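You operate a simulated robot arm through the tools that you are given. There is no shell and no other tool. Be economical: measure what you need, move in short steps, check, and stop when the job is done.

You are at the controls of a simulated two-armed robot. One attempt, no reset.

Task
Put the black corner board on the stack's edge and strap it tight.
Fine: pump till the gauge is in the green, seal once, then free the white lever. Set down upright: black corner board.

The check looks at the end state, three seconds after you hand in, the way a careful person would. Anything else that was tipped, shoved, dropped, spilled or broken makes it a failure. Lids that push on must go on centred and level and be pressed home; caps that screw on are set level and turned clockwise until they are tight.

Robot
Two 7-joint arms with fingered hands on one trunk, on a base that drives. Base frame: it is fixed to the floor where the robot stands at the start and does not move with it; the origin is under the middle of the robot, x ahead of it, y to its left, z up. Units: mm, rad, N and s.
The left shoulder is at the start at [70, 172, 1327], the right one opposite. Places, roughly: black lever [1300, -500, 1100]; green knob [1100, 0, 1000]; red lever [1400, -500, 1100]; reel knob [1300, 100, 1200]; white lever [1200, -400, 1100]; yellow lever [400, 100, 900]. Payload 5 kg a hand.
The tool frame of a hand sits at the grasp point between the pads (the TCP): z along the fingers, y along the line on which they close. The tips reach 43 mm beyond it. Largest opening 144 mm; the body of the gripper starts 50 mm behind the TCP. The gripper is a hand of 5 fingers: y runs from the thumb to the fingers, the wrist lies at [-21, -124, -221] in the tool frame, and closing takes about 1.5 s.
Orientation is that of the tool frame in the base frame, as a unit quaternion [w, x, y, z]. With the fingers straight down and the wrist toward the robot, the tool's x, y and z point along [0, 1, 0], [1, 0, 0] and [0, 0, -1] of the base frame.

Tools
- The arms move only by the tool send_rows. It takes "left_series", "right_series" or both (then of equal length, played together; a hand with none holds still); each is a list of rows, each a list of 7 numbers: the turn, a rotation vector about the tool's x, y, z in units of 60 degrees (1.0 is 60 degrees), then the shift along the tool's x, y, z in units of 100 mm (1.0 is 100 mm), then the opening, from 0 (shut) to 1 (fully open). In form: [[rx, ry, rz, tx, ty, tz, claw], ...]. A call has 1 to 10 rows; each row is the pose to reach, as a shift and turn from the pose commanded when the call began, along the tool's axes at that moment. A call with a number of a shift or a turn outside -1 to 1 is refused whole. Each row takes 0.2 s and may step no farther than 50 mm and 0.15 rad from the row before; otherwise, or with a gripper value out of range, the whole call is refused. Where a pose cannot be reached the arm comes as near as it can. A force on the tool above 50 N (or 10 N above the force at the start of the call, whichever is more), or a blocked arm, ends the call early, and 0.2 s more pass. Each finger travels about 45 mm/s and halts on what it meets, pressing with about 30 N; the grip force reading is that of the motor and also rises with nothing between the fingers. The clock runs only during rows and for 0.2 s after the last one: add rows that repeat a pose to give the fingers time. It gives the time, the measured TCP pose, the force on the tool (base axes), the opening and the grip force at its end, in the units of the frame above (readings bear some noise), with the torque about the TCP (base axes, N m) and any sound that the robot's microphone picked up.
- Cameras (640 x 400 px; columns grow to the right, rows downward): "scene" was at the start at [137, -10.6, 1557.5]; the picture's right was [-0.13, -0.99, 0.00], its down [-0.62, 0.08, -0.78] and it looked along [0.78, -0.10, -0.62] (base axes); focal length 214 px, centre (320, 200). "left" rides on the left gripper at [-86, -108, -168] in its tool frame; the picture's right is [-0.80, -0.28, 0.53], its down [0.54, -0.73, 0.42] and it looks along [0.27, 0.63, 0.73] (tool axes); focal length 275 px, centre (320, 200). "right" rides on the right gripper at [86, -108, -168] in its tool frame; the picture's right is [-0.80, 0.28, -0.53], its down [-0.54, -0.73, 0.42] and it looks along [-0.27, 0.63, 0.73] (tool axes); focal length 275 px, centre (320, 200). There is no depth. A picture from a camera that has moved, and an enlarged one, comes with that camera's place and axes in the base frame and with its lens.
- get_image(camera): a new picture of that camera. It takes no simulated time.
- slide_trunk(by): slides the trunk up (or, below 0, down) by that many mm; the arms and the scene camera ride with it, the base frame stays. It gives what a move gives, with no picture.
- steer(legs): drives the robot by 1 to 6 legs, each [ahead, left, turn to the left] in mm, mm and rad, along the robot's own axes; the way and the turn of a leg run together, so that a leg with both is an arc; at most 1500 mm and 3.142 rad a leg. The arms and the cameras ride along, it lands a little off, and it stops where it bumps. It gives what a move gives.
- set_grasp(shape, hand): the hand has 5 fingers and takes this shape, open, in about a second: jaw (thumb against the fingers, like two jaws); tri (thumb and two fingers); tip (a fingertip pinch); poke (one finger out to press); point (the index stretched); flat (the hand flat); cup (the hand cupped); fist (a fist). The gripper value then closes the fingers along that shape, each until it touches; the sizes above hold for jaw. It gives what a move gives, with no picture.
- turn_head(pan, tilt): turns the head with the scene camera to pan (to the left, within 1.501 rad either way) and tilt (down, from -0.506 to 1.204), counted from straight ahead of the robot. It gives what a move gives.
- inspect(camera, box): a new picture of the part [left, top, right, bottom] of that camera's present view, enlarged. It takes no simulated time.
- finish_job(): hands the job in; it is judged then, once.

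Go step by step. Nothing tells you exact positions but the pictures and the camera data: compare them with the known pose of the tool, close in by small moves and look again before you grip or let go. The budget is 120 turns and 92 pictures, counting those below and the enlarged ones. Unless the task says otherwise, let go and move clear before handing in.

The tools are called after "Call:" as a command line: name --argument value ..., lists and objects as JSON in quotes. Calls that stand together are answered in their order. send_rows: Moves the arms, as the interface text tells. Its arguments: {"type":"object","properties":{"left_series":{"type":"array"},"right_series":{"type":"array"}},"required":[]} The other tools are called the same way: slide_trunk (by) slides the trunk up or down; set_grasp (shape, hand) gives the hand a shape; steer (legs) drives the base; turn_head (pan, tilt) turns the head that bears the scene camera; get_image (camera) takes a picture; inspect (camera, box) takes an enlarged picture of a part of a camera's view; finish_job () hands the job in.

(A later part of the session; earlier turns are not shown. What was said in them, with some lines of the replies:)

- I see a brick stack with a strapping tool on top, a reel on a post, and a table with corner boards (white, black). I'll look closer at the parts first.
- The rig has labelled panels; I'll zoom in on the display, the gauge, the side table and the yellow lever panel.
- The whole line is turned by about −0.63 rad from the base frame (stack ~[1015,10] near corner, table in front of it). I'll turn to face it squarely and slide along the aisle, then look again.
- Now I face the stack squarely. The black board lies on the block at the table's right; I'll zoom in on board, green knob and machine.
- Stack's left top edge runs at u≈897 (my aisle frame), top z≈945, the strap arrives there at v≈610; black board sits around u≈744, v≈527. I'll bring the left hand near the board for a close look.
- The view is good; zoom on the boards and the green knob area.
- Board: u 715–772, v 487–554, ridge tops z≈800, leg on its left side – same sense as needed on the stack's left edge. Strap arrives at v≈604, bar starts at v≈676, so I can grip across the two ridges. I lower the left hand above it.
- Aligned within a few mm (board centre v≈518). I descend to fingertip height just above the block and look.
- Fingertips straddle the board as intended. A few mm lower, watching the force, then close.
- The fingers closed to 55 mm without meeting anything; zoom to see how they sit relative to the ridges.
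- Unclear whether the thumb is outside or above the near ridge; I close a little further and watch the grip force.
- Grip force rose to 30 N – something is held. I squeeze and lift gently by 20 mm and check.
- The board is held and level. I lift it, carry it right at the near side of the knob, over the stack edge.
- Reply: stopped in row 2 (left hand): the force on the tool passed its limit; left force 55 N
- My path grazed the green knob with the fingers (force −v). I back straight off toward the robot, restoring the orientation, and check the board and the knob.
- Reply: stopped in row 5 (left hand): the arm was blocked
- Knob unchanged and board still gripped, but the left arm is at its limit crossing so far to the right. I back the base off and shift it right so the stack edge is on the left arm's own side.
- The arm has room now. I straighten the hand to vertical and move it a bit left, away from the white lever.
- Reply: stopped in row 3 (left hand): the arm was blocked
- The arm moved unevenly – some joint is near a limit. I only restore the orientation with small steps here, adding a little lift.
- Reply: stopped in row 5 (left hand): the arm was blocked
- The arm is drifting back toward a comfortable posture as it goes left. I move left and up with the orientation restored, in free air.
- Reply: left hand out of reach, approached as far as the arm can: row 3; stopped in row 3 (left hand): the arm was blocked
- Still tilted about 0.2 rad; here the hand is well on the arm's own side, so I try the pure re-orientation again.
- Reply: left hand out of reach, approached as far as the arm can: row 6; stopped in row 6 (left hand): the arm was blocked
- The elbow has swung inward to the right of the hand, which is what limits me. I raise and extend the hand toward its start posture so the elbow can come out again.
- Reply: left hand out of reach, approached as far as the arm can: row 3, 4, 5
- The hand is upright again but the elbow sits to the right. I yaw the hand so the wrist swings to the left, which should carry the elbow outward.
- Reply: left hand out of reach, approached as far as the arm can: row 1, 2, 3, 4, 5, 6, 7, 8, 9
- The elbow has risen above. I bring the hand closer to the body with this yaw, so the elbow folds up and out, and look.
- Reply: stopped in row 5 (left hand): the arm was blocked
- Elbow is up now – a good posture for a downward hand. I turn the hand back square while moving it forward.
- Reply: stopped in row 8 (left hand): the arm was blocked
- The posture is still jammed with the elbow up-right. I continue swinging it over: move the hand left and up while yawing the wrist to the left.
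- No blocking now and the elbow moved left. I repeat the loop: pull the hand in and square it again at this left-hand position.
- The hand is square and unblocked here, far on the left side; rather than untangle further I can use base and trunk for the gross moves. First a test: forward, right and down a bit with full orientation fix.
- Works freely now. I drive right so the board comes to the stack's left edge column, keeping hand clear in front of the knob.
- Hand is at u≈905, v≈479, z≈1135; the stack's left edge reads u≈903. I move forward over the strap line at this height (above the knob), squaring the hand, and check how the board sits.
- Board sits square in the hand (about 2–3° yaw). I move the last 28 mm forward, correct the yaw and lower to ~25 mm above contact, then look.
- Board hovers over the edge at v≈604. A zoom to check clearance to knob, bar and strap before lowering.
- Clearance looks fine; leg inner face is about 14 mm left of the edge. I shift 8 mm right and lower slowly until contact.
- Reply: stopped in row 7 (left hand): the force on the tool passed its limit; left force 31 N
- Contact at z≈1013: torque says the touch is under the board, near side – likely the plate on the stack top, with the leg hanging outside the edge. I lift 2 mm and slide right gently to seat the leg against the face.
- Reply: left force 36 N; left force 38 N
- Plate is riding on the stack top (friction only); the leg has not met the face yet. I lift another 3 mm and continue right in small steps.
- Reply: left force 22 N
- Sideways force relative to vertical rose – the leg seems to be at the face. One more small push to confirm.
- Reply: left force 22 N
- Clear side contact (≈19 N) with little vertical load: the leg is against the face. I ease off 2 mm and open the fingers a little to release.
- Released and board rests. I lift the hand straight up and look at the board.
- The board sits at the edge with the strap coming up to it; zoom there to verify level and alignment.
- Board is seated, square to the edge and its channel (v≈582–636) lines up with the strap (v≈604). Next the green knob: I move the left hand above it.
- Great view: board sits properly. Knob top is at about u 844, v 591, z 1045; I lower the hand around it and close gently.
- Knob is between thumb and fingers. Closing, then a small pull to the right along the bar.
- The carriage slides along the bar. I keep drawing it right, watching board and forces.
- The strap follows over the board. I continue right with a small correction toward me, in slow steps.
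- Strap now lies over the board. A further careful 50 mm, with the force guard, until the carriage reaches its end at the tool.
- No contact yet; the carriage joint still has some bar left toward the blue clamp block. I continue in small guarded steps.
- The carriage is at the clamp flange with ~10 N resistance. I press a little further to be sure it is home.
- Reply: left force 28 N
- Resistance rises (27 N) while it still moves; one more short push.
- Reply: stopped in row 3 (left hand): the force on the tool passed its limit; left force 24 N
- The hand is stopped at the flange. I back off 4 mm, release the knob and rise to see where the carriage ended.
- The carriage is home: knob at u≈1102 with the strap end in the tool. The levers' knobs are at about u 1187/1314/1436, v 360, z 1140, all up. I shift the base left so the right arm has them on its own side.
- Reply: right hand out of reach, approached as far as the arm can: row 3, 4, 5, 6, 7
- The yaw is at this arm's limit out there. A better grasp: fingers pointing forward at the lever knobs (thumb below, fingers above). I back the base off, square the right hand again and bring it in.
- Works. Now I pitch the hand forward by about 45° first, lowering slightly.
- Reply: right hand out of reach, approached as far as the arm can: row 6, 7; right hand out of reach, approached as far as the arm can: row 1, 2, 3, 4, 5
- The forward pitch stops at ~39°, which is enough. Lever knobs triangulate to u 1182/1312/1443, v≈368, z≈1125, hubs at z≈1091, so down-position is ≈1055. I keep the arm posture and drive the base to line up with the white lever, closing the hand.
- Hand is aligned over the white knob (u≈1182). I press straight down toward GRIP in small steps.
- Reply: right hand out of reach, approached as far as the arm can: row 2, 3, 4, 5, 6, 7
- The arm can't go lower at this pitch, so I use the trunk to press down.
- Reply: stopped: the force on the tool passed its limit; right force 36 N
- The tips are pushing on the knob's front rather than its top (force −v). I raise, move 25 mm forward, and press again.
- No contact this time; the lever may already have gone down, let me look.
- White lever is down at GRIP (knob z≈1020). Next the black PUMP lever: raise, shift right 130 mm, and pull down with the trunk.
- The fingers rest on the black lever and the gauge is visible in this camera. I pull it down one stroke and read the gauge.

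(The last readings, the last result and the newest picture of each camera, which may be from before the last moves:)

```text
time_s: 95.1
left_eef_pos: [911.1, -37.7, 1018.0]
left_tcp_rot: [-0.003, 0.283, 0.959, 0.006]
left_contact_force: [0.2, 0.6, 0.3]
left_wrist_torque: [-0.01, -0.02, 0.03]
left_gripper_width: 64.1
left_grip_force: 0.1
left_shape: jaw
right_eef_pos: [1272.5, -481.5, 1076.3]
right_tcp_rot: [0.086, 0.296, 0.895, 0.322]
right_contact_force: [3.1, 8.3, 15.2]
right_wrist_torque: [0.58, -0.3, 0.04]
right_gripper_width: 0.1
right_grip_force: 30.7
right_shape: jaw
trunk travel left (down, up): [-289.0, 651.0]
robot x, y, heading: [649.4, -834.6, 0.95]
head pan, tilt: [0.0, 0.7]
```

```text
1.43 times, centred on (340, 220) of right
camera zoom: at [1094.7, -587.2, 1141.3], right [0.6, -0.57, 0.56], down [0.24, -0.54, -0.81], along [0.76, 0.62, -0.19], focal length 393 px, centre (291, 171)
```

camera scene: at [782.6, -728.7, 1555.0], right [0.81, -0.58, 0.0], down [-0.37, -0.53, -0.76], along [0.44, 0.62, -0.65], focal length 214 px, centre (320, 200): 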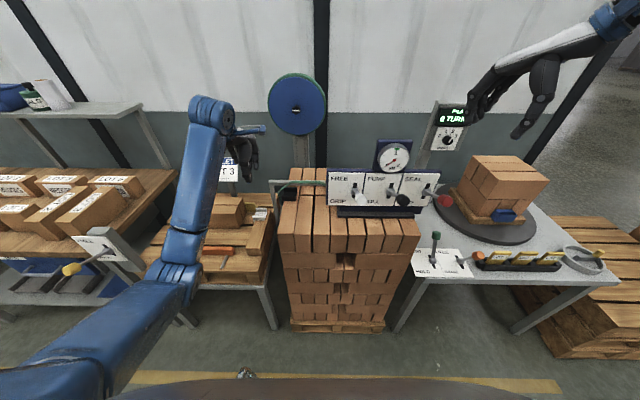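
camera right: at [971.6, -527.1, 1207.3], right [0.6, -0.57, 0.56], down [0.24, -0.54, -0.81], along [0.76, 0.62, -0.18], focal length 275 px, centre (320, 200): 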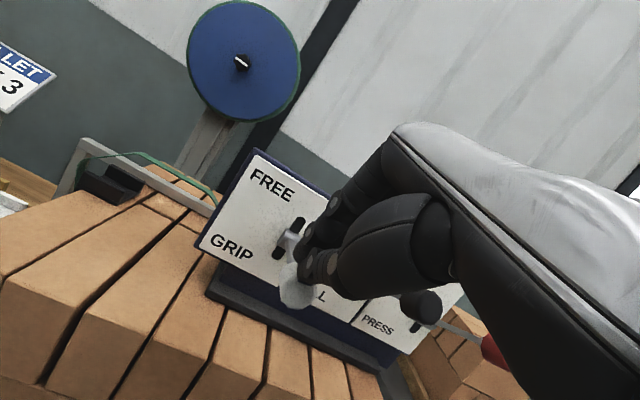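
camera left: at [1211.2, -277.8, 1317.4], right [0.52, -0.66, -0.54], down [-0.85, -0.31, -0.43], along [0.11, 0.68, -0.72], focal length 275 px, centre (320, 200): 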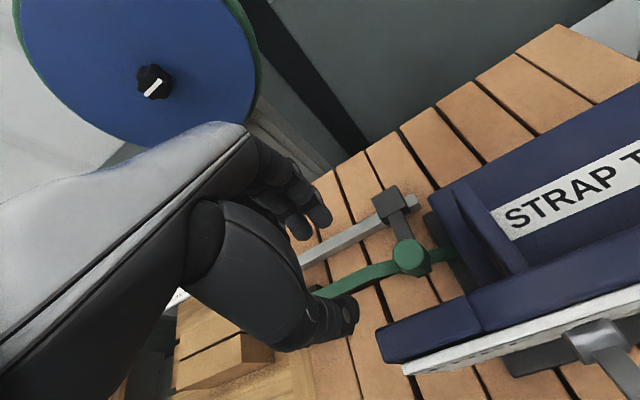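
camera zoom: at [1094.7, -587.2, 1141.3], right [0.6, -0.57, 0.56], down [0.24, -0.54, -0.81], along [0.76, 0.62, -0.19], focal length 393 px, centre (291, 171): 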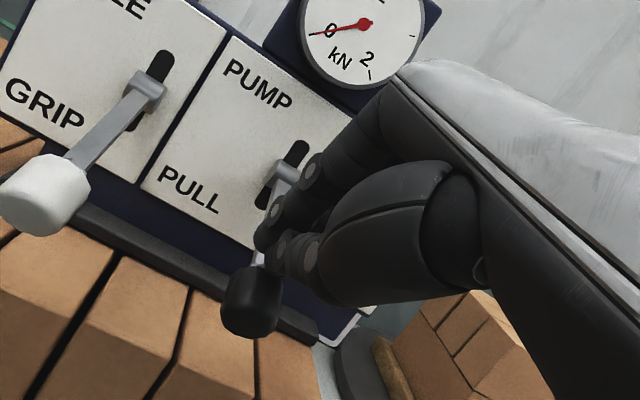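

Lever is nearly down with spring force; gauge still at zero. I complete the stroke and let it back up.

Call:
slide_trunk --by -20

Call:
slide_trunk --by -10

Call:
inspect --camera "right" --box '[180, 40, 500, 320]'

```text
time_s: 95.7
left_eef_pos: [911.2, -39.0, 997.9]
left_tcp_rot: [-0.002, 0.283, 0.959, 0.006]
left_contact_force: [0.6, -0.9, -0.5]
left_wrist_torque: [0.0, 0.08, 0.0]
left_gripper_width: 64.6
left_grip_force: 0.1
left_shape: jaw
right_eef_pos: [1271.1, -482.3, 1066.0]
right_tcp_rot: [0.087, 0.293, 0.892, 0.334]
right_contact_force: [-6.9, 0.5, 26.3]
right_wrist_torque: [0.5, -0.19, 0.16]
right_gripper_width: 0.0
right_grip_force: 29.8
right_shape: jaw
trunk travel left (down, up): [-270.0, 670.0]
robot x, y, heading: [647.6, -835.0, 0.949]
head pan, tilt: [0.0, 0.7]
stopped: the force on the tool passed its limit (the readings are from after the stop); the commanded pose is now the measured one
```

```text
time_s: 96.2
left_eef_pos: [911.5, -40.5, 990.2]
left_tcp_rot: [-0.003, 0.283, 0.959, 0.007]
left_contact_force: [0.4, 0.2, 0.6]
left_wrist_torque: [0.02, 0.06, 0.0]
left_gripper_width: 64.2
left_grip_force: 0.0
left_shape: jaw
right_eef_pos: [1272.4, -482.5, 1067.4]
right_tcp_rot: [0.089, 0.291, 0.889, 0.341]
right_contact_force: [-7.2, -2.7, 27.7]
right_wrist_torque: [0.42, -0.24, 0.08]
right_gripper_width: 0.1
right_grip_force: 30.1
right_shape: jaw
trunk travel left (down, up): [-262.0, 678.0]
robot x, y, heading: [651.0, -837.9, 0.95]
head pan, tilt: [0.0, 0.7]
stopped: the force on the tool passed its limit (the readings are from after the stop); the commanded pose is now the measured one
```

```text
1.43 times, centred on (340, 180) of right
camera zoom: at [1092.5, -591.0, 1124.1], right [0.59, -0.59, 0.56], down [0.26, -0.51, -0.82], along [0.77, 0.63, -0.15], focal length 393 px, centre (291, 229)
```

zoom: 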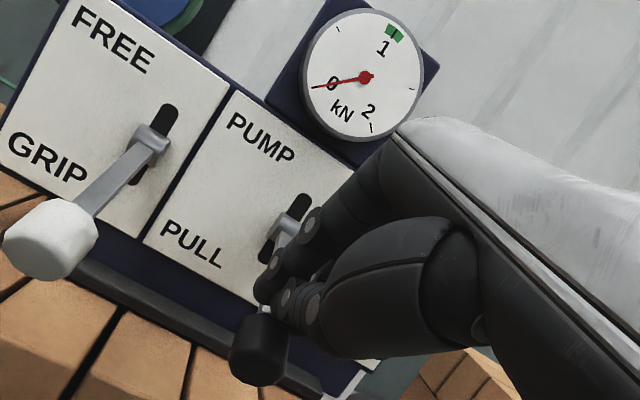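

The stroke hit its stop (lever fully down); the gauge hasn't moved visibly. I let the lever up fully and make a second stroke, then read.

Call:
slide_trunk --by 105

Call:
inspect --camera "right" --box '[160, 100, 480, 380]'

```text
time_s: 97.5
left_eef_pos: [911.1, -39.3, 1094.5]
left_tcp_rot: [-0.003, 0.284, 0.959, 0.006]
left_contact_force: [-1.4, 0.3, -0.2]
left_wrist_torque: [0.05, 0.0, 0.01]
left_gripper_width: 64.2
left_grip_force: 0.1
left_shape: jaw
right_eef_pos: [1273.9, -481.8, 1166.5]
right_tcp_rot: [0.087, 0.293, 0.891, 0.335]
right_contact_force: [-0.3, 0.1, 1.9]
right_wrist_torque: [0.04, -0.03, 0.0]
right_gripper_width: 0.0
right_grip_force: 29.8
right_shape: jaw
trunk travel left (down, up): [-367.0, 573.0]
robot x, y, heading: [648.4, -835.4, 0.951]
head pan, tilt: [0.0, 0.7]
```

```text
1.43 times, centred on (320, 240) of right
camera zoom: at [1094.6, -589.3, 1225.8], right [0.59, -0.58, 0.56], down [0.25, -0.52, -0.81], along [0.77, 0.62, -0.16], focal length 393 px, centre (320, 143)
```

zoom: 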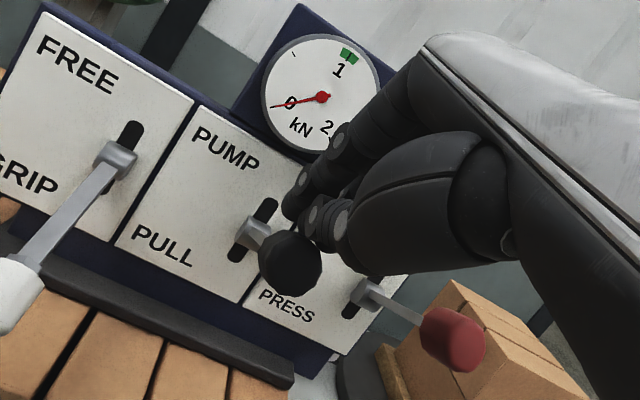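

The lever springs back; gauge still zero after one stroke (slack take-up likely). Second stroke, watching force.

Call:
slide_trunk --by -90

Call:
slide_trunk --by -14

Call:
slide_trunk --by 105

Call:
slide_trunk --by -90

Call:
slide_trunk --by -14

Call:
slide_trunk --by 105

Call:
inspect --camera "right" --box '[160, 100, 480, 380]'

```text
time_s: 98.8
left_eef_pos: [912.2, -38.8, 1004.6]
left_tcp_rot: [-0.002, 0.282, 0.959, 0.007]
left_contact_force: [0.3, -0.3, -0.2]
left_wrist_torque: [0.04, 0.0, 0.03]
left_gripper_width: 64.6
left_grip_force: 0.0
left_shape: jaw
right_eef_pos: [1272.9, -480.9, 1077.7]
right_tcp_rot: [0.089, 0.293, 0.891, 0.337]
right_contact_force: [5.4, 7.9, 11.4]
right_wrist_torque: [0.38, -0.21, 0.0]
right_gripper_width: 0.0
right_grip_force: 30.1
right_shape: jaw
trunk travel left (down, up): [-277.0, 663.0]
robot x, y, heading: [647.6, -837.4, 0.944]
head pan, tilt: [0.0, 0.7]
```

```text
time_s: 99.4
left_eef_pos: [910.7, -39.1, 992.3]
left_tcp_rot: [-0.003, 0.283, 0.959, 0.006]
left_contact_force: [0.6, -0.2, -0.3]
left_wrist_torque: [0.01, 0.01, -0.01]
left_gripper_width: 64.5
left_grip_force: 0.3
left_shape: jaw
right_eef_pos: [1272.9, -482.6, 1066.7]
right_tcp_rot: [0.09, 0.293, 0.89, 0.338]
right_contact_force: [5.6, 5.0, 29.6]
right_wrist_torque: [0.69, -0.52, -0.01]
right_gripper_width: 0.0
right_grip_force: 30.4
right_shape: jaw
trunk travel left (down, up): [-263.0, 677.0]
robot x, y, heading: [646.9, -835.7, 0.947]
head pan, tilt: [0.0, 0.7]
```

```text
time_s: 100.8
left_eef_pos: [912.0, -36.8, 1095.7]
left_tcp_rot: [-0.003, 0.283, 0.959, 0.006]
left_contact_force: [-0.6, -1.0, -0.3]
left_wrist_torque: [-0.01, -0.01, 0.01]
left_gripper_width: 64.6
left_grip_force: 0.1
left_shape: jaw
right_eef_pos: [1273.6, -480.9, 1167.0]
right_tcp_rot: [0.088, 0.293, 0.891, 0.335]
right_contact_force: [0.1, 0.4, 1.3]
right_wrist_torque: [0.0, -0.02, 0.01]
right_gripper_width: 0.0
right_grip_force: 30.3
right_shape: jaw
trunk travel left (down, up): [-368.0, 572.0]
robot x, y, heading: [646.5, -833.2, 0.947]
head pan, tilt: [0.0, 0.7]
```

```text
time_s: 102.0
left_eef_pos: [910.7, -39.2, 1005.6]
left_tcp_rot: [-0.003, 0.283, 0.959, 0.007]
left_contact_force: [-1.2, 0.3, -0.7]
left_wrist_torque: [0.0, 0.03, -0.02]
left_gripper_width: 64.4
left_grip_force: 0.0
left_shape: jaw
right_eef_pos: [1273.6, -480.3, 1079.2]
right_tcp_rot: [0.088, 0.293, 0.89, 0.337]
right_contact_force: [5.2, 6.0, 10.7]
right_wrist_torque: [0.33, -0.27, -0.05]
right_gripper_width: 0.0
right_grip_force: 29.8
right_shape: jaw
trunk travel left (down, up): [-278.0, 662.0]
robot x, y, heading: [649.8, -836.3, 0.947]
head pan, tilt: [0.0, 0.7]
```

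```text
time_s: 102.7
left_eef_pos: [911.6, -38.5, 992.4]
left_tcp_rot: [-0.002, 0.283, 0.959, 0.006]
left_contact_force: [0.6, 0.2, 0.5]
left_wrist_torque: [0.01, 0.06, 0.03]
left_gripper_width: 64.5
left_grip_force: 0.0
left_shape: jaw
right_eef_pos: [1273.2, -482.2, 1065.6]
right_tcp_rot: [0.09, 0.292, 0.89, 0.338]
right_contact_force: [6.9, 8.0, 24.1]
right_wrist_torque: [0.62, -0.46, -0.02]
right_gripper_width: 0.0
right_grip_force: 29.8
right_shape: jaw
trunk travel left (down, up): [-264.0, 676.0]
robot x, y, heading: [647.4, -834.9, 0.948]
head pan, tilt: [0.0, 0.7]
```

```text
time_s: 104.0
left_eef_pos: [911.3, -39.4, 1097.8]
left_tcp_rot: [-0.003, 0.283, 0.959, 0.005]
left_contact_force: [0.1, 0.4, -0.2]
left_wrist_torque: [-0.01, 0.02, -0.03]
left_gripper_width: 64.6
left_grip_force: 0.1
left_shape: jaw
right_eef_pos: [1272.3, -481.8, 1168.9]
right_tcp_rot: [0.089, 0.293, 0.891, 0.335]
right_contact_force: [0.2, -0.3, 1.6]
right_wrist_torque: [-0.02, -0.02, -0.01]
right_gripper_width: 0.2
right_grip_force: 30.1
right_shape: jaw
trunk travel left (down, up): [-369.0, 571.0]
robot x, y, heading: [648.6, -832.0, 0.947]
head pan, tilt: [0.0, 0.7]
```

```text
1.43 times, centred on (320, 240) of right
camera zoom: at [1094.5, -589.3, 1227.8], right [0.59, -0.58, 0.56], down [0.25, -0.52, -0.81], along [0.77, 0.62, -0.16], focal length 393 px, centre (320, 143)
```

zoom: 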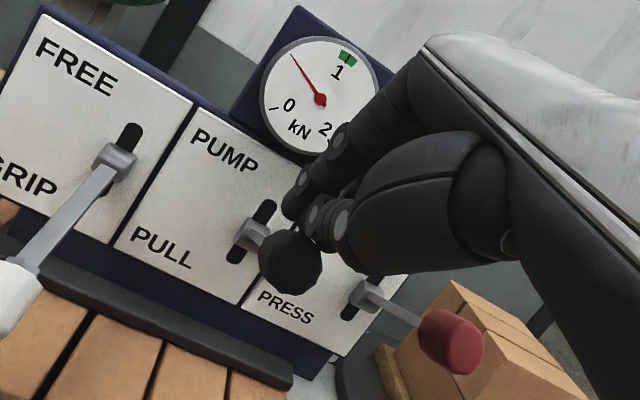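

Gauge now reads about 0.5 kN. One more stroke, then read again.

Call:
slide_trunk --by -90

Call:
slide_trunk --by -14

Call:
slide_trunk --by 105

Call:
inspect --camera "right" --box '[260, 100, 380, 205]'

```text
time_s: 105.3
left_eef_pos: [910.0, -39.9, 1008.4]
left_tcp_rot: [-0.003, 0.281, 0.96, 0.007]
left_contact_force: [-0.2, 0.2, -0.4]
left_wrist_torque: [0.01, 0.0, 0.0]
left_gripper_width: 64.5
left_grip_force: 0.0
left_shape: jaw
right_eef_pos: [1272.8, -481.2, 1080.5]
right_tcp_rot: [0.088, 0.293, 0.891, 0.335]
right_contact_force: [4.6, 6.9, 10.1]
right_wrist_torque: [0.35, -0.25, -0.02]
right_gripper_width: 0.0
right_grip_force: 29.6
right_shape: jaw
trunk travel left (down, up): [-279.0, 661.0]
robot x, y, heading: [646.0, -834.9, 0.946]
head pan, tilt: [0.0, 0.7]
```

```text
time_s: 105.9
left_eef_pos: [911.3, -38.6, 993.2]
left_tcp_rot: [-0.002, 0.282, 0.959, 0.007]
left_contact_force: [0.2, -0.3, 0.6]
left_wrist_torque: [-0.02, -0.01, 0.01]
left_gripper_width: 64.4
left_grip_force: 0.1
left_shape: jaw
right_eef_pos: [1273.4, -481.6, 1067.6]
right_tcp_rot: [0.09, 0.293, 0.89, 0.337]
right_contact_force: [7.0, 8.3, 19.8]
right_wrist_torque: [0.57, -0.44, -0.03]
right_gripper_width: 0.2
right_grip_force: 30.1
right_shape: jaw
trunk travel left (down, up): [-265.0, 675.0]
robot x, y, heading: [647.1, -835.5, 0.947]
head pan, tilt: [0.0, 0.7]
```

```text
time_s: 107.3
left_eef_pos: [911.1, -38.3, 1098.1]
left_tcp_rot: [-0.004, 0.283, 0.959, 0.006]
left_contact_force: [-0.6, 0.7, -0.4]
left_wrist_torque: [-0.03, -0.01, 0.0]
left_gripper_width: 64.8
left_grip_force: 0.0
left_shape: jaw
right_eef_pos: [1272.5, -481.7, 1168.6]
right_tcp_rot: [0.088, 0.293, 0.891, 0.335]
right_contact_force: [-0.3, 0.3, 1.9]
right_wrist_torque: [0.05, 0.02, 0.04]
right_gripper_width: 0.1
right_grip_force: 29.9
right_shape: jaw
trunk travel left (down, up): [-370.0, 570.0]
robot x, y, heading: [650.0, -837.1, 0.948]
head pan, tilt: [0.0, 0.7]
```

```text
3.81 times, centred on (320, 152) of right
camera zoom: at [1094.5, -589.3, 1228.8], right [0.59, -0.58, 0.56], down [0.25, -0.52, -0.81], along [0.77, 0.62, -0.16], focal length 1049 px, centre (320, 381)
```

zoom: 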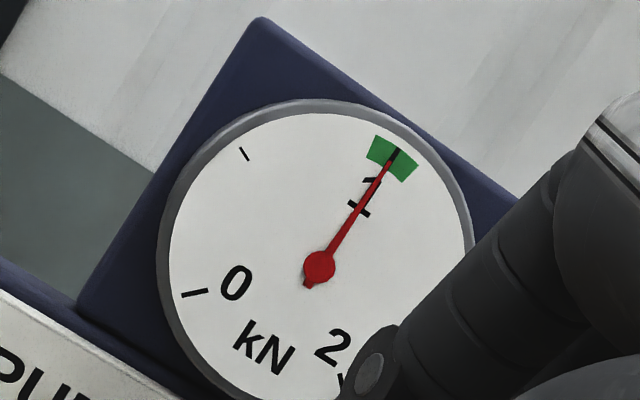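

Gauge needle is centred in the green. Next the seal: first raise the left hand out of the way, then shift 131 mm right to the red lever and press it once.

Call:
send_rows --left_series '[[0, 0, 0, 0, -0.1, -0.25, 0.45], [0, 0, 0, 0, -0.2, -0.5, 0.45], [0, 0, 0, 0, -0.3, -0.75, 0.45], [0, 0, 0, 0, -0.4, -1, 0.45], [0, 0, 0, 0, -0.4, -1, 0.45]]'

Call:
slide_trunk --by 40

Call:
steer --legs '[[0, -131, 0]]'

Call:
slide_trunk --by -40

Call:
inspect --camera "right" --box '[160, 100, 480, 380]'

```text
time_s: 108.5
left_eef_pos: [891.0, -74.4, 1200.0]
left_tcp_rot: [-0.004, 0.283, 0.959, 0.006]
left_contact_force: [-0.5, 0.1, -0.5]
left_wrist_torque: [-0.01, -0.03, 0.0]
left_gripper_width: 64.3
left_grip_force: 0.1
left_shape: jaw
right_eef_pos: [1272.8, -480.7, 1169.1]
right_tcp_rot: [0.088, 0.293, 0.891, 0.336]
right_contact_force: [0.6, -0.8, 1.1]
right_wrist_torque: [0.02, 0.02, -0.02]
right_gripper_width: 0.4
right_grip_force: 29.7
right_shape: jaw
trunk travel left (down, up): [-370.0, 570.0]
robot x, y, heading: [650.9, -833.3, 0.951]
head pan, tilt: [0.0, 0.7]
```

```text
time_s: 109.3
left_eef_pos: [890.8, -75.7, 1239.3]
left_tcp_rot: [-0.003, 0.283, 0.959, 0.006]
left_contact_force: [-1.1, 0.4, -0.2]
left_wrist_torque: [-0.02, 0.0, 0.02]
left_gripper_width: 64.3
left_grip_force: 0.0
left_shape: jaw
right_eef_pos: [1273.9, -480.0, 1208.2]
right_tcp_rot: [0.088, 0.293, 0.891, 0.336]
right_contact_force: [-0.2, -1.2, -0.6]
right_wrist_torque: [0.01, 0.02, 0.04]
right_gripper_width: 0.0
right_grip_force: 30.3
right_shape: jaw
trunk travel left (down, up): [-410.0, 530.0]
robot x, y, heading: [647.6, -837.5, 0.951]
head pan, tilt: [0.0, 0.7]
```

```text
time_s: 110.6
left_eef_pos: [994.4, -149.6, 1239.2]
left_tcp_rot: [-0.003, 0.282, 0.959, 0.006]
left_contact_force: [-0.2, -0.2, -0.3]
left_wrist_torque: [0.0, 0.0, -0.01]
left_gripper_width: 64.4
left_grip_force: 0.1
left_shape: jaw
right_eef_pos: [1375.7, -555.3, 1210.0]
right_tcp_rot: [0.089, 0.293, 0.891, 0.336]
right_contact_force: [0.3, 0.3, 0.3]
right_wrist_torque: [0.02, -0.02, 0.03]
right_gripper_width: 0.0
right_grip_force: 29.8
right_shape: jaw
trunk travel left (down, up): [-410.0, 530.0]
robot x, y, heading: [754.3, -911.7, 0.951]
head pan, tilt: [0.0, 0.7]
```

```text
time_s: 111.4
left_eef_pos: [994.8, -151.0, 1199.8]
left_tcp_rot: [-0.003, 0.282, 0.959, 0.007]
left_contact_force: [-0.6, 0.2, 0.3]
left_wrist_torque: [0.0, -0.02, 0.0]
left_gripper_width: 64.4
left_grip_force: 0.1
left_shape: jaw
right_eef_pos: [1376.0, -556.1, 1170.3]
right_tcp_rot: [0.088, 0.293, 0.891, 0.335]
right_contact_force: [-0.8, -0.2, 0.4]
right_wrist_torque: [-0.02, 0.01, -0.03]
right_gripper_width: 0.0
right_grip_force: 30.4
right_shape: jaw
trunk travel left (down, up): [-370.0, 570.0]
robot x, y, heading: [753.9, -910.2, 0.95]
head pan, tilt: [0.0, 0.7]
```

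```text
1.43 times, centred on (320, 240) of right
camera zoom: at [1199.0, -664.6, 1229.4], right [0.59, -0.58, 0.56], down [0.26, -0.52, -0.81], along [0.77, 0.62, -0.16], focal length 393 px, centre (320, 143)
```

zoom: 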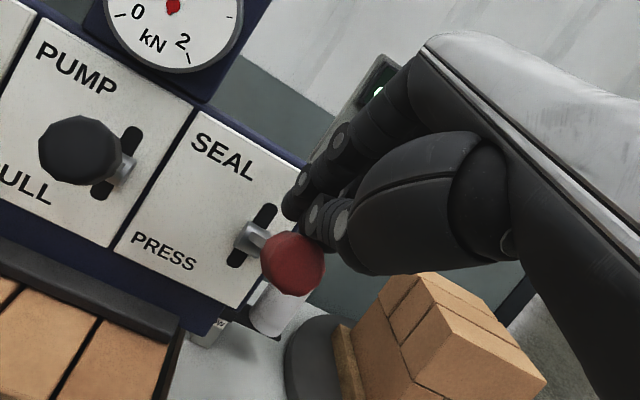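

Aligned over the red knob like before. One full press down and release.

Call:
slide_trunk --by -90

Call:
slide_trunk --by -16

Call:
inspect --camera "right" --box '[160, 40, 480, 320]'

```text
time_s: 112.7
left_eef_pos: [993.3, -149.7, 1109.8]
left_tcp_rot: [-0.003, 0.282, 0.959, 0.005]
left_contact_force: [-0.7, -1.2, 0.9]
left_wrist_torque: [0.04, -0.02, -0.02]
left_gripper_width: 64.6
left_grip_force: 0.1
left_shape: jaw
right_eef_pos: [1377.0, -555.8, 1079.8]
right_tcp_rot: [0.088, 0.292, 0.891, 0.337]
right_contact_force: [4.1, 7.9, 8.3]
right_wrist_torque: [0.28, -0.22, 0.01]
right_gripper_width: 0.1
right_grip_force: 30.0
right_shape: jaw
trunk travel left (down, up): [-280.0, 660.0]
robot x, y, heading: [751.0, -909.2, 0.951]
head pan, tilt: [0.0, 0.7]
```

```text
time_s: 113.3
left_eef_pos: [993.1, -149.6, 1093.0]
left_tcp_rot: [-0.003, 0.282, 0.959, 0.006]
left_contact_force: [-0.2, 0.2, 0.5]
left_wrist_torque: [0.02, 0.03, 0.0]
left_gripper_width: 64.5
left_grip_force: 0.1
left_shape: jaw
right_eef_pos: [1377.5, -554.7, 1064.4]
right_tcp_rot: [0.088, 0.292, 0.891, 0.335]
right_contact_force: [9.7, 16.3, 16.9]
right_wrist_torque: [0.62, -0.44, 0.05]
right_gripper_width: 0.0
right_grip_force: 30.1
right_shape: jaw
trunk travel left (down, up): [-264.0, 676.0]
robot x, y, heading: [755.2, -910.4, 0.955]
head pan, tilt: [0.0, 0.7]
```

```text
1.43 times, centred on (320, 180) of right
camera zoom: at [1199.4, -662.6, 1123.5], right [0.59, -0.58, 0.56], down [0.26, -0.52, -0.81], along [0.77, 0.62, -0.16], focal length 393 px, centre (320, 229)
```

zoom: 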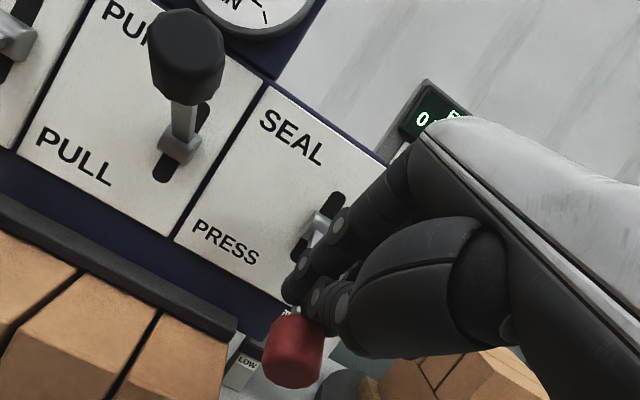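

Lever is down but no hard stop yet; a few mm more to reach it, then release.

Call:
slide_trunk --by -6

Call:
slide_trunk --by -6

```text
time_s: 113.8
left_eef_pos: [993.2, -149.5, 1088.5]
left_tcp_rot: [-0.002, 0.282, 0.96, 0.006]
left_contact_force: [0.5, 0.0, -0.5]
left_wrist_torque: [0.01, 0.01, -0.01]
left_gripper_width: 64.5
left_grip_force: 0.1
left_shape: jaw
right_eef_pos: [1377.2, -555.6, 1060.7]
right_tcp_rot: [0.089, 0.292, 0.89, 0.339]
right_contact_force: [12.4, 17.7, 38.0]
right_wrist_torque: [0.9, -0.84, 0.09]
right_gripper_width: 0.0
right_grip_force: 30.2
right_shape: jaw
trunk travel left (down, up): [-258.0, 682.0]
robot x, y, heading: [750.4, -913.6, 0.946]
head pan, tilt: [0.0, 0.7]
```

```text
time_s: 114.3
left_eef_pos: [993.1, -149.2, 1081.6]
left_tcp_rot: [-0.003, 0.28, 0.96, 0.005]
left_contact_force: [0.8, -0.9, 0.0]
left_wrist_torque: [-0.03, 0.06, 0.01]
left_gripper_width: 64.6
left_grip_force: 0.2
left_shape: jaw
right_eef_pos: [1377.4, -554.4, 1061.3]
right_tcp_rot: [0.09, 0.291, 0.888, 0.344]
right_contact_force: [0.9, 8.6, 23.9]
right_wrist_torque: [0.51, -0.39, 0.16]
right_gripper_width: 0.1
right_grip_force: 29.9
right_shape: jaw
trunk travel left (down, up): [-254.0, 686.0]
robot x, y, heading: [751.9, -910.3, 0.949]
head pan, tilt: [0.0, 0.7]
stopped: the force on the tool passed its limit (the readings are from after the stop); the commanded pose is now the measured one
```

Seal pressed to its stop. I release, retract and open the hand, then move left to the white lever and line up in front of and above its lowered knob.

Call:
slide_trunk --by 115

Call:
send_rows --right_series '[[0, 0, 0, 0, 0, -0.2, 0.1], [0, 0, 0, 0, 0, -0.4, 0.3], [0, 0, 0, 0, 0, -0.6, 0.5], [0, 0, 0, 0, 0, -0.8, 0.6], [0, 0, 0, 0, 0, -0.8, 0.6], [0, 0, 0, 0, 0, -0.8, 0.6], [0, 0, 0, 0, 0, -0.8, 0.6]]'

Call:
steer --legs '[[0, 258, 0]]'

Call:
slide_trunk --by -125

Call:
get_image --camera "right"

```text
time_s: 115.7
left_eef_pos: [993.0, -150.4, 1196.8]
left_tcp_rot: [-0.004, 0.281, 0.96, 0.006]
left_contact_force: [0.2, 0.0, 0.4]
left_wrist_torque: [0.02, 0.03, -0.02]
left_gripper_width: 64.4
left_grip_force: 0.0
left_shape: jaw
right_eef_pos: [1377.9, -555.5, 1171.7]
right_tcp_rot: [0.089, 0.291, 0.89, 0.339]
right_contact_force: [-0.6, -0.2, 0.0]
right_wrist_torque: [0.02, -0.02, 0.01]
right_gripper_width: 0.0
right_grip_force: 30.1
right_shape: jaw
trunk travel left (down, up): [-369.0, 571.0]
robot x, y, heading: [750.2, -909.4, 0.949]
head pan, tilt: [0.0, 0.7]
```

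```text
time_s: 117.3
left_eef_pos: [993.6, -151.1, 1197.3]
left_tcp_rot: [-0.003, 0.282, 0.959, 0.005]
left_contact_force: [-0.7, -0.6, 0.1]
left_wrist_torque: [0.01, -0.04, -0.02]
left_gripper_width: 64.5
left_grip_force: 0.0
left_shape: jaw
right_eef_pos: [1384.1, -571.1, 1240.2]
right_tcp_rot: [0.09, 0.291, 0.89, 0.34]
right_contact_force: [-1.2, 0.2, -0.5]
right_wrist_torque: [-0.04, -0.02, 0.0]
right_gripper_width: 85.7
right_grip_force: 0.0
right_shape: jaw
right hand out of reach, approached as far as the arm can: row 1, 2, 3, 4, 5, 6, 7
trunk travel left (down, up): [-369.0, 571.0]
robot x, y, heading: [753.2, -911.3, 0.949]
head pan, tilt: [0.0, 0.7]
```

```text
time_s: 119.2
left_eef_pos: [787.8, -2.4, 1197.6]
left_tcp_rot: [-0.004, 0.281, 0.96, 0.006]
left_contact_force: [0.6, -0.2, 0.1]
left_wrist_torque: [-0.03, 0.0, -0.01]
left_gripper_width: 64.5
left_grip_force: 0.0
left_shape: jaw
right_eef_pos: [1177.1, -423.7, 1239.9]
right_tcp_rot: [0.088, 0.29, 0.89, 0.34]
right_contact_force: [0.0, 0.0, 0.6]
right_wrist_torque: [-0.03, -0.02, 0.01]
right_gripper_width: 85.9
right_grip_force: 0.0
right_shape: jaw
trunk travel left (down, up): [-369.0, 571.0]
robot x, y, heading: [546.9, -762.5, 0.957]
head pan, tilt: [0.0, 0.7]
```

```text
time_s: 120.7
left_eef_pos: [787.4, -2.2, 1072.6]
left_tcp_rot: [-0.004, 0.28, 0.96, 0.007]
left_contact_force: [0.2, 0.0, -0.4]
left_wrist_torque: [0.01, -0.02, 0.01]
left_gripper_width: 64.6
left_grip_force: 0.0
left_shape: jaw
right_eef_pos: [1176.3, -423.2, 1115.2]
right_tcp_rot: [0.089, 0.29, 0.89, 0.34]
right_contact_force: [0.2, -0.6, 0.7]
right_wrist_torque: [0.01, 0.03, 0.01]
right_gripper_width: 85.7
right_grip_force: 0.0
right_shape: jaw
trunk travel left (down, up): [-244.0, 696.0]
robot x, y, heading: [548.8, -761.6, 0.95]
head pan, tilt: [0.0, 0.7]
```

```text
3 pictures are left
camera right: at [998.0, -532.4, 1172.3], right [0.59, -0.59, 0.56], down [0.26, -0.51, -0.82], along [0.77, 0.63, -0.15], focal length 275 px, centre (320, 200)
```

right: 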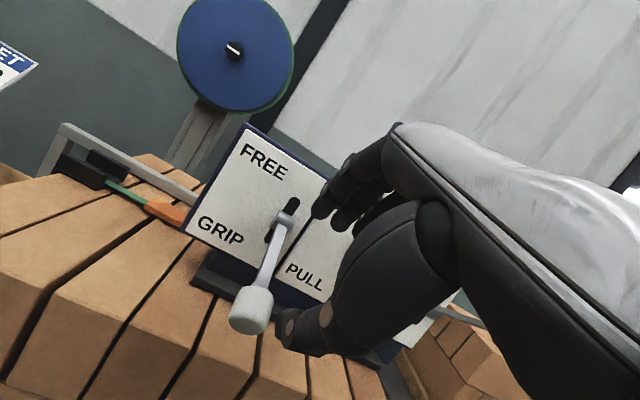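

The red seal shows on the strap. The hand is 19 mm right of the white lever; I back off, go down in front of the knob, centre on it and come forward so the thumb is below and fingers above.

Call:
steer --legs '[[-28, 0, 0]]'

Call:
slide_trunk --by -57

Call:
steer --legs '[[0, 19, 0]]'

Call:
steer --legs '[[24, 0, 0]]'

```text
time_s: 121.5
left_eef_pos: [773.7, -22.9, 1072.2]
left_tcp_rot: [-0.003, 0.281, 0.96, 0.006]
left_contact_force: [0.1, -0.5, 0.4]
left_wrist_torque: [0.01, 0.03, 0.04]
left_gripper_width: 64.5
left_grip_force: 0.1
left_shape: jaw
right_eef_pos: [1161.3, -444.2, 1115.0]
right_tcp_rot: [0.088, 0.29, 0.89, 0.339]
right_contact_force: [-0.2, -0.3, -0.4]
right_wrist_torque: [0.0, -0.02, -0.03]
right_gripper_width: 85.9
right_grip_force: 0.0
right_shape: jaw
trunk travel left (down, up): [-244.0, 696.0]
robot x, y, heading: [530.9, -785.4, 0.95]
head pan, tilt: [0.0, 0.7]
```

```text
time_s: 122.5
left_eef_pos: [770.9, -24.3, 1016.1]
left_tcp_rot: [-0.003, 0.28, 0.96, 0.006]
left_contact_force: [0.2, -0.8, 0.1]
left_wrist_torque: [0.04, -0.01, -0.02]
left_gripper_width: 64.6
left_grip_force: 0.1
left_shape: jaw
right_eef_pos: [1161.6, -444.7, 1057.2]
right_tcp_rot: [0.089, 0.291, 0.89, 0.34]
right_contact_force: [-0.4, 0.4, -1.3]
right_wrist_torque: [0.02, -0.01, -0.02]
right_gripper_width: 86.0
right_grip_force: 0.0
right_shape: jaw
trunk travel left (down, up): [-187.0, 753.0]
robot x, y, heading: [531.1, -785.4, 0.952]
head pan, tilt: [0.0, 0.7]
```

```text
time_s: 123.3
left_eef_pos: [757.2, -13.9, 1015.1]
left_tcp_rot: [-0.004, 0.282, 0.959, 0.006]
left_contact_force: [0.6, 0.5, -0.4]
left_wrist_torque: [-0.06, -0.02, 0.0]
left_gripper_width: 64.6
left_grip_force: 0.1
left_shape: jaw
right_eef_pos: [1147.0, -434.9, 1058.0]
right_tcp_rot: [0.089, 0.292, 0.89, 0.339]
right_contact_force: [-0.5, 0.0, 0.1]
right_wrist_torque: [0.03, 0.03, 0.03]
right_gripper_width: 86.2
right_grip_force: 0.1
right_shape: jaw
trunk travel left (down, up): [-187.0, 753.0]
robot x, y, heading: [517.6, -774.0, 0.95]
head pan, tilt: [0.0, 0.7]
```

```text
time_s: 124.1
left_eef_pos: [771.2, 5.4, 1015.2]
left_tcp_rot: [-0.004, 0.282, 0.959, 0.006]
left_contact_force: [0.5, 0.2, -0.4]
left_wrist_torque: [-0.02, 0.01, 0.0]
left_gripper_width: 64.5
left_grip_force: 0.1
left_shape: jaw
right_eef_pos: [1161.7, -415.4, 1057.0]
right_tcp_rot: [0.089, 0.292, 0.89, 0.34]
right_contact_force: [0.9, 0.6, -0.5]
right_wrist_torque: [0.01, 0.04, 0.01]
right_gripper_width: 86.1
right_grip_force: 0.0
right_shape: jaw
trunk travel left (down, up): [-187.0, 753.0]
robot x, y, heading: [529.1, -753.7, 0.945]
head pan, tilt: [0.0, 0.7]
```

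Centred (u≈1185, v≈340, z≈1057) with no contact. Closing on the knob.

Call:
send_rows --right_series '[[0, 0, 0, 0, 0, 0, 0.5], [0, 0, 0, 0, 0, 0, 0.4], [0, 0, 0, 0, 0, 0, 0.3], [0, 0, 0, 0, 0, 0, 0.2], [0, 0, 0, 0, 0, 0, 0.15], [0, 0, 0, 0, 0, 0, 0.1], [0, 0, 0, 0, 0, 0, 0.1], [0, 0, 0, 0, 0, 0, 0.1]]'

```text
time_s: 125.9
left_eef_pos: [771.2, 3.1, 1017.5]
left_tcp_rot: [-0.002, 0.283, 0.959, 0.006]
left_contact_force: [0.1, 0.1, 0.0]
left_wrist_torque: [0.03, -0.01, 0.0]
left_gripper_width: 64.5
left_grip_force: 0.1
left_shape: jaw
right_eef_pos: [1158.6, -416.5, 1056.9]
right_tcp_rot: [0.089, 0.291, 0.89, 0.34]
right_contact_force: [-5.5, -5.7, 0.6]
right_wrist_torque: [0.25, -0.09, 0.13]
right_gripper_width: 19.8
right_grip_force: 29.7
right_shape: jaw
trunk travel left (down, up): [-187.0, 753.0]
robot x, y, heading: [529.1, -753.4, 0.948]
head pan, tilt: [0.0, 0.7]
```

The knob is gripped (stopped at 20 mm with 30 N). I lift gently with the trunk.

Call:
slide_trunk --by 25

Call:
slide_trunk --by 30

Call:
inspect --camera "right" --box '[160, 80, 480, 360]'

```text
time_s: 126.6
left_eef_pos: [770.5, 2.9, 1042.5]
left_tcp_rot: [-0.003, 0.282, 0.959, 0.007]
left_contact_force: [0.5, -0.5, -0.4]
left_wrist_torque: [-0.03, 0.03, 0.02]
left_gripper_width: 64.2
left_grip_force: 0.1
left_shape: jaw
right_eef_pos: [1157.8, -420.0, 1083.4]
right_tcp_rot: [0.09, 0.292, 0.889, 0.341]
right_contact_force: [-24.3, -30.1, -8.4]
right_wrist_torque: [-1.11, 0.91, 0.15]
right_gripper_width: 18.9
right_grip_force: 30.2
right_shape: jaw
trunk travel left (down, up): [-212.0, 728.0]
robot x, y, heading: [527.6, -752.4, 0.948]
head pan, tilt: [0.0, 0.7]
```

```text
time_s: 127.4
left_eef_pos: [769.0, 0.0, 1075.9]
left_tcp_rot: [-0.002, 0.282, 0.959, 0.009]
left_contact_force: [0.2, -0.7, 0.9]
left_wrist_torque: [0.0, 0.05, 0.02]
left_gripper_width: 64.6
left_grip_force: 0.0
left_shape: jaw
right_eef_pos: [1154.4, -422.9, 1118.0]
right_tcp_rot: [0.089, 0.29, 0.889, 0.343]
right_contact_force: [-29.6, -34.6, 3.4]
right_wrist_torque: [-1.17, 1.02, 0.04]
right_gripper_width: 20.2
right_grip_force: 30.2
right_shape: jaw
trunk travel left (down, up): [-243.0, 697.0]
robot x, y, heading: [531.3, -755.8, 0.949]
head pan, tilt: [0.0, 0.7]
stopped: the force on the tool passed its limit (the readings are from after the stop); the commanded pose is now the measured one
```

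```text
1.43 times, centred on (320, 220) of right
camera zoom: at [975.8, -532.3, 1175.0], right [0.59, -0.59, 0.56], down [0.26, -0.51, -0.82], along [0.77, 0.63, -0.14], focal length 393 px, centre (320, 171)
```

zoom: 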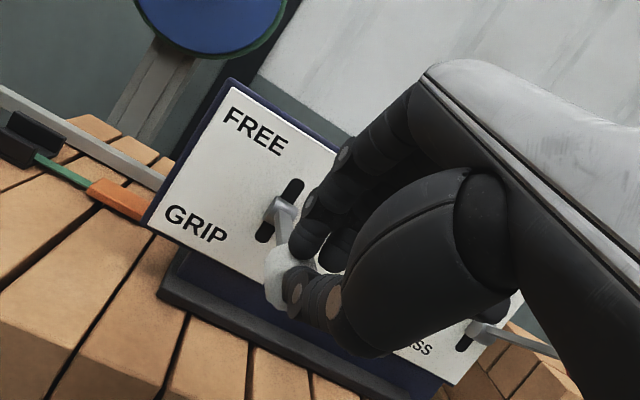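

The lever is coming up with the hand; its arc pushes me outward, so I back off 12 mm and keep lifting.

Call:
steer --legs '[[-12, 0, 0]]'

Call:
slide_trunk --by 25

Call:
slide_trunk --by 25

```text
time_s: 128.1
left_eef_pos: [762.4, -7.8, 1074.0]
left_tcp_rot: [-0.002, 0.282, 0.959, 0.007]
left_contact_force: [-0.3, -0.2, 0.8]
left_wrist_torque: [-0.05, -0.03, 0.03]
left_gripper_width: 64.4
left_grip_force: 0.0
left_shape: jaw
right_eef_pos: [1150.0, -429.2, 1118.1]
right_tcp_rot: [0.091, 0.292, 0.888, 0.343]
right_contact_force: [-13.5, -16.7, 2.8]
right_wrist_torque: [-0.42, 0.31, -0.01]
right_gripper_width: 17.4
right_grip_force: 30.0
right_shape: jaw
trunk travel left (down, up): [-243.0, 697.0]
robot x, y, heading: [521.1, -765.3, 0.949]
head pan, tilt: [0.0, 0.7]
```

```text
time_s: 128.8
left_eef_pos: [763.0, -5.8, 1098.0]
left_tcp_rot: [-0.003, 0.283, 0.959, 0.006]
left_contact_force: [-0.3, -1.0, 0.1]
left_wrist_torque: [0.02, -0.01, -0.02]
left_gripper_width: 64.7
left_grip_force: 0.1
left_shape: jaw
right_eef_pos: [1152.0, -428.8, 1141.5]
right_tcp_rot: [0.09, 0.292, 0.888, 0.343]
right_contact_force: [-5.1, -9.0, 3.6]
right_wrist_torque: [-0.15, 0.05, -0.09]
right_gripper_width: 16.5
right_grip_force: 30.3
right_shape: jaw
trunk travel left (down, up): [-268.0, 672.0]
robot x, y, heading: [523.3, -763.7, 0.946]
head pan, tilt: [0.0, 0.7]
```

```text
time_s: 129.5
left_eef_pos: [764.1, -4.5, 1122.2]
left_tcp_rot: [-0.003, 0.282, 0.959, 0.006]
left_contact_force: [-0.4, 0.0, 0.0]
left_wrist_torque: [0.02, 0.01, 0.01]
left_gripper_width: 64.3
left_grip_force: 0.1
left_shape: jaw
right_eef_pos: [1153.5, -426.6, 1164.2]
right_tcp_rot: [0.09, 0.292, 0.889, 0.341]
right_contact_force: [-0.1, -0.1, -0.1]
right_wrist_torque: [0.02, 0.01, 0.04]
right_gripper_width: 16.0
right_grip_force: 30.3
right_shape: jaw
trunk travel left (down, up): [-293.0, 647.0]
robot x, y, heading: [522.2, -761.9, 0.949]
head pan, tilt: [0.0, 0.7]
```

Force dropped to zero – the lever may be up, or the grip slid off. One look to see the white lever.

Call:
inspect --camera "right" --box '[160, 100, 480, 380]'

```text
1.43 times, centred on (320, 240) of right
camera zoom: at [974.4, -535.3, 1222.2], right [0.59, -0.59, 0.56], down [0.26, -0.51, -0.82], along [0.77, 0.62, -0.15], focal length 393 px, centre (320, 143)
```

zoom: 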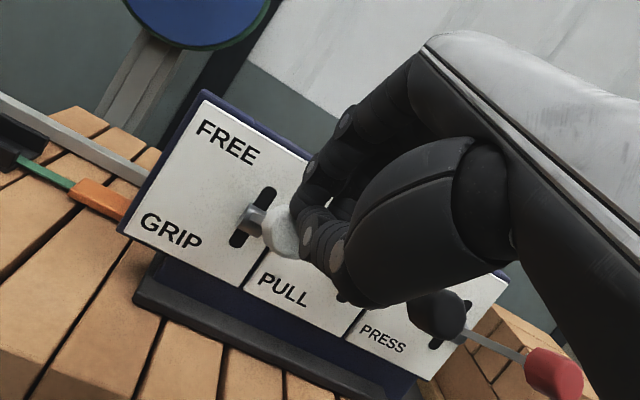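

The white lever is up: knob z≈1120, matching the black lever's raised angle. I nudge up a little more to make sure it's at its stop.

Call:
slide_trunk --by 12

Call:
slide_trunk --by 15

```text
time_s: 130.1
left_eef_pos: [765.1, -5.0, 1134.6]
left_tcp_rot: [-0.004, 0.283, 0.959, 0.005]
left_contact_force: [0.0, 0.4, -0.5]
left_wrist_torque: [-0.02, 0.0, -0.01]
left_gripper_width: 64.5
left_grip_force: 0.0
left_shape: jaw
right_eef_pos: [1153.0, -427.2, 1176.9]
right_tcp_rot: [0.09, 0.292, 0.889, 0.341]
right_contact_force: [0.9, 0.3, 0.0]
right_wrist_torque: [-0.02, 0.0, 0.02]
right_gripper_width: 16.2
right_grip_force: 30.1
right_shape: jaw
trunk travel left (down, up): [-305.0, 635.0]
robot x, y, heading: [520.5, -765.6, 0.948]
head pan, tilt: [0.0, 0.7]
```

```text
time_s: 130.8
left_eef_pos: [764.6, -4.9, 1148.5]
left_tcp_rot: [-0.004, 0.282, 0.959, 0.005]
left_contact_force: [1.1, 0.1, -0.5]
left_wrist_torque: [-0.01, 0.0, -0.04]
left_gripper_width: 64.6
left_grip_force: 0.2
left_shape: jaw
right_eef_pos: [1152.5, -427.6, 1192.1]
right_tcp_rot: [0.09, 0.292, 0.889, 0.341]
right_contact_force: [-0.2, 0.4, -0.5]
right_wrist_torque: [-0.02, 0.01, 0.05]
right_gripper_width: 16.3
right_grip_force: 30.2
right_shape: jaw
trunk travel left (down, up): [-320.0, 620.0]
robot x, y, heading: [519.5, -765.9, 0.95]
head pan, tilt: [0.0, 0.7]
```

The hand is clear above the knob. I retreat straight back with the base, then take a last look at levers, strap and board.

Call:
steer --legs '[[-130, 0, 0]]'

Call:
get_image --camera "right"

```text
time_s: 132.0
left_eef_pos: [689.8, -107.9, 1149.6]
left_tcp_rot: [-0.003, 0.282, 0.959, 0.005]
left_contact_force: [1.2, 0.4, 0.5]
left_wrist_torque: [0.0, -0.02, 0.01]
left_gripper_width: 64.6
left_grip_force: 0.0
left_shape: jaw
right_eef_pos: [1079.2, -528.2, 1192.2]
right_tcp_rot: [0.09, 0.291, 0.89, 0.341]
right_contact_force: [-0.2, -0.5, 0.0]
right_wrist_torque: [0.0, 0.01, 0.01]
right_gripper_width: 16.0
right_grip_force: 30.4
right_shape: jaw
trunk travel left (down, up): [-320.0, 620.0]
robot x, y, heading: [445.8, -867.0, 0.953]
head pan, tilt: [0.0, 0.7]
```

```text
0 pictures are left
camera right: at [900.5, -637.3, 1249.3], right [0.59, -0.59, 0.56], down [0.26, -0.51, -0.82], along [0.77, 0.63, -0.15], focal length 275 px, centre (320, 200)
```

right: 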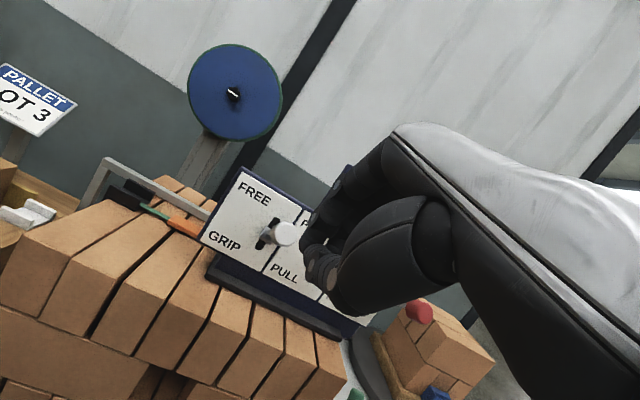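

The white lever is back up at FREE (knob z≈1128), the red and black levers have sprung up, and the strap is sealed over the black board. Both hands are clear, so I'm handing in.

Call:
finish_job

```text
The job is handed in.
```

I put the black corner board on the stack's left edge and strapped it: the gauge needle was centred in the green, I sealed once, and the white lever is back up at FREE. I've handed it in, but I haven't seen the check's result.

On the way to the stack the left hand bumped the green knob once. It looked unmoved afterwards, and I then slid it along its bar as the strapping needed. I had no pictures left after the final look, which was from a distance.
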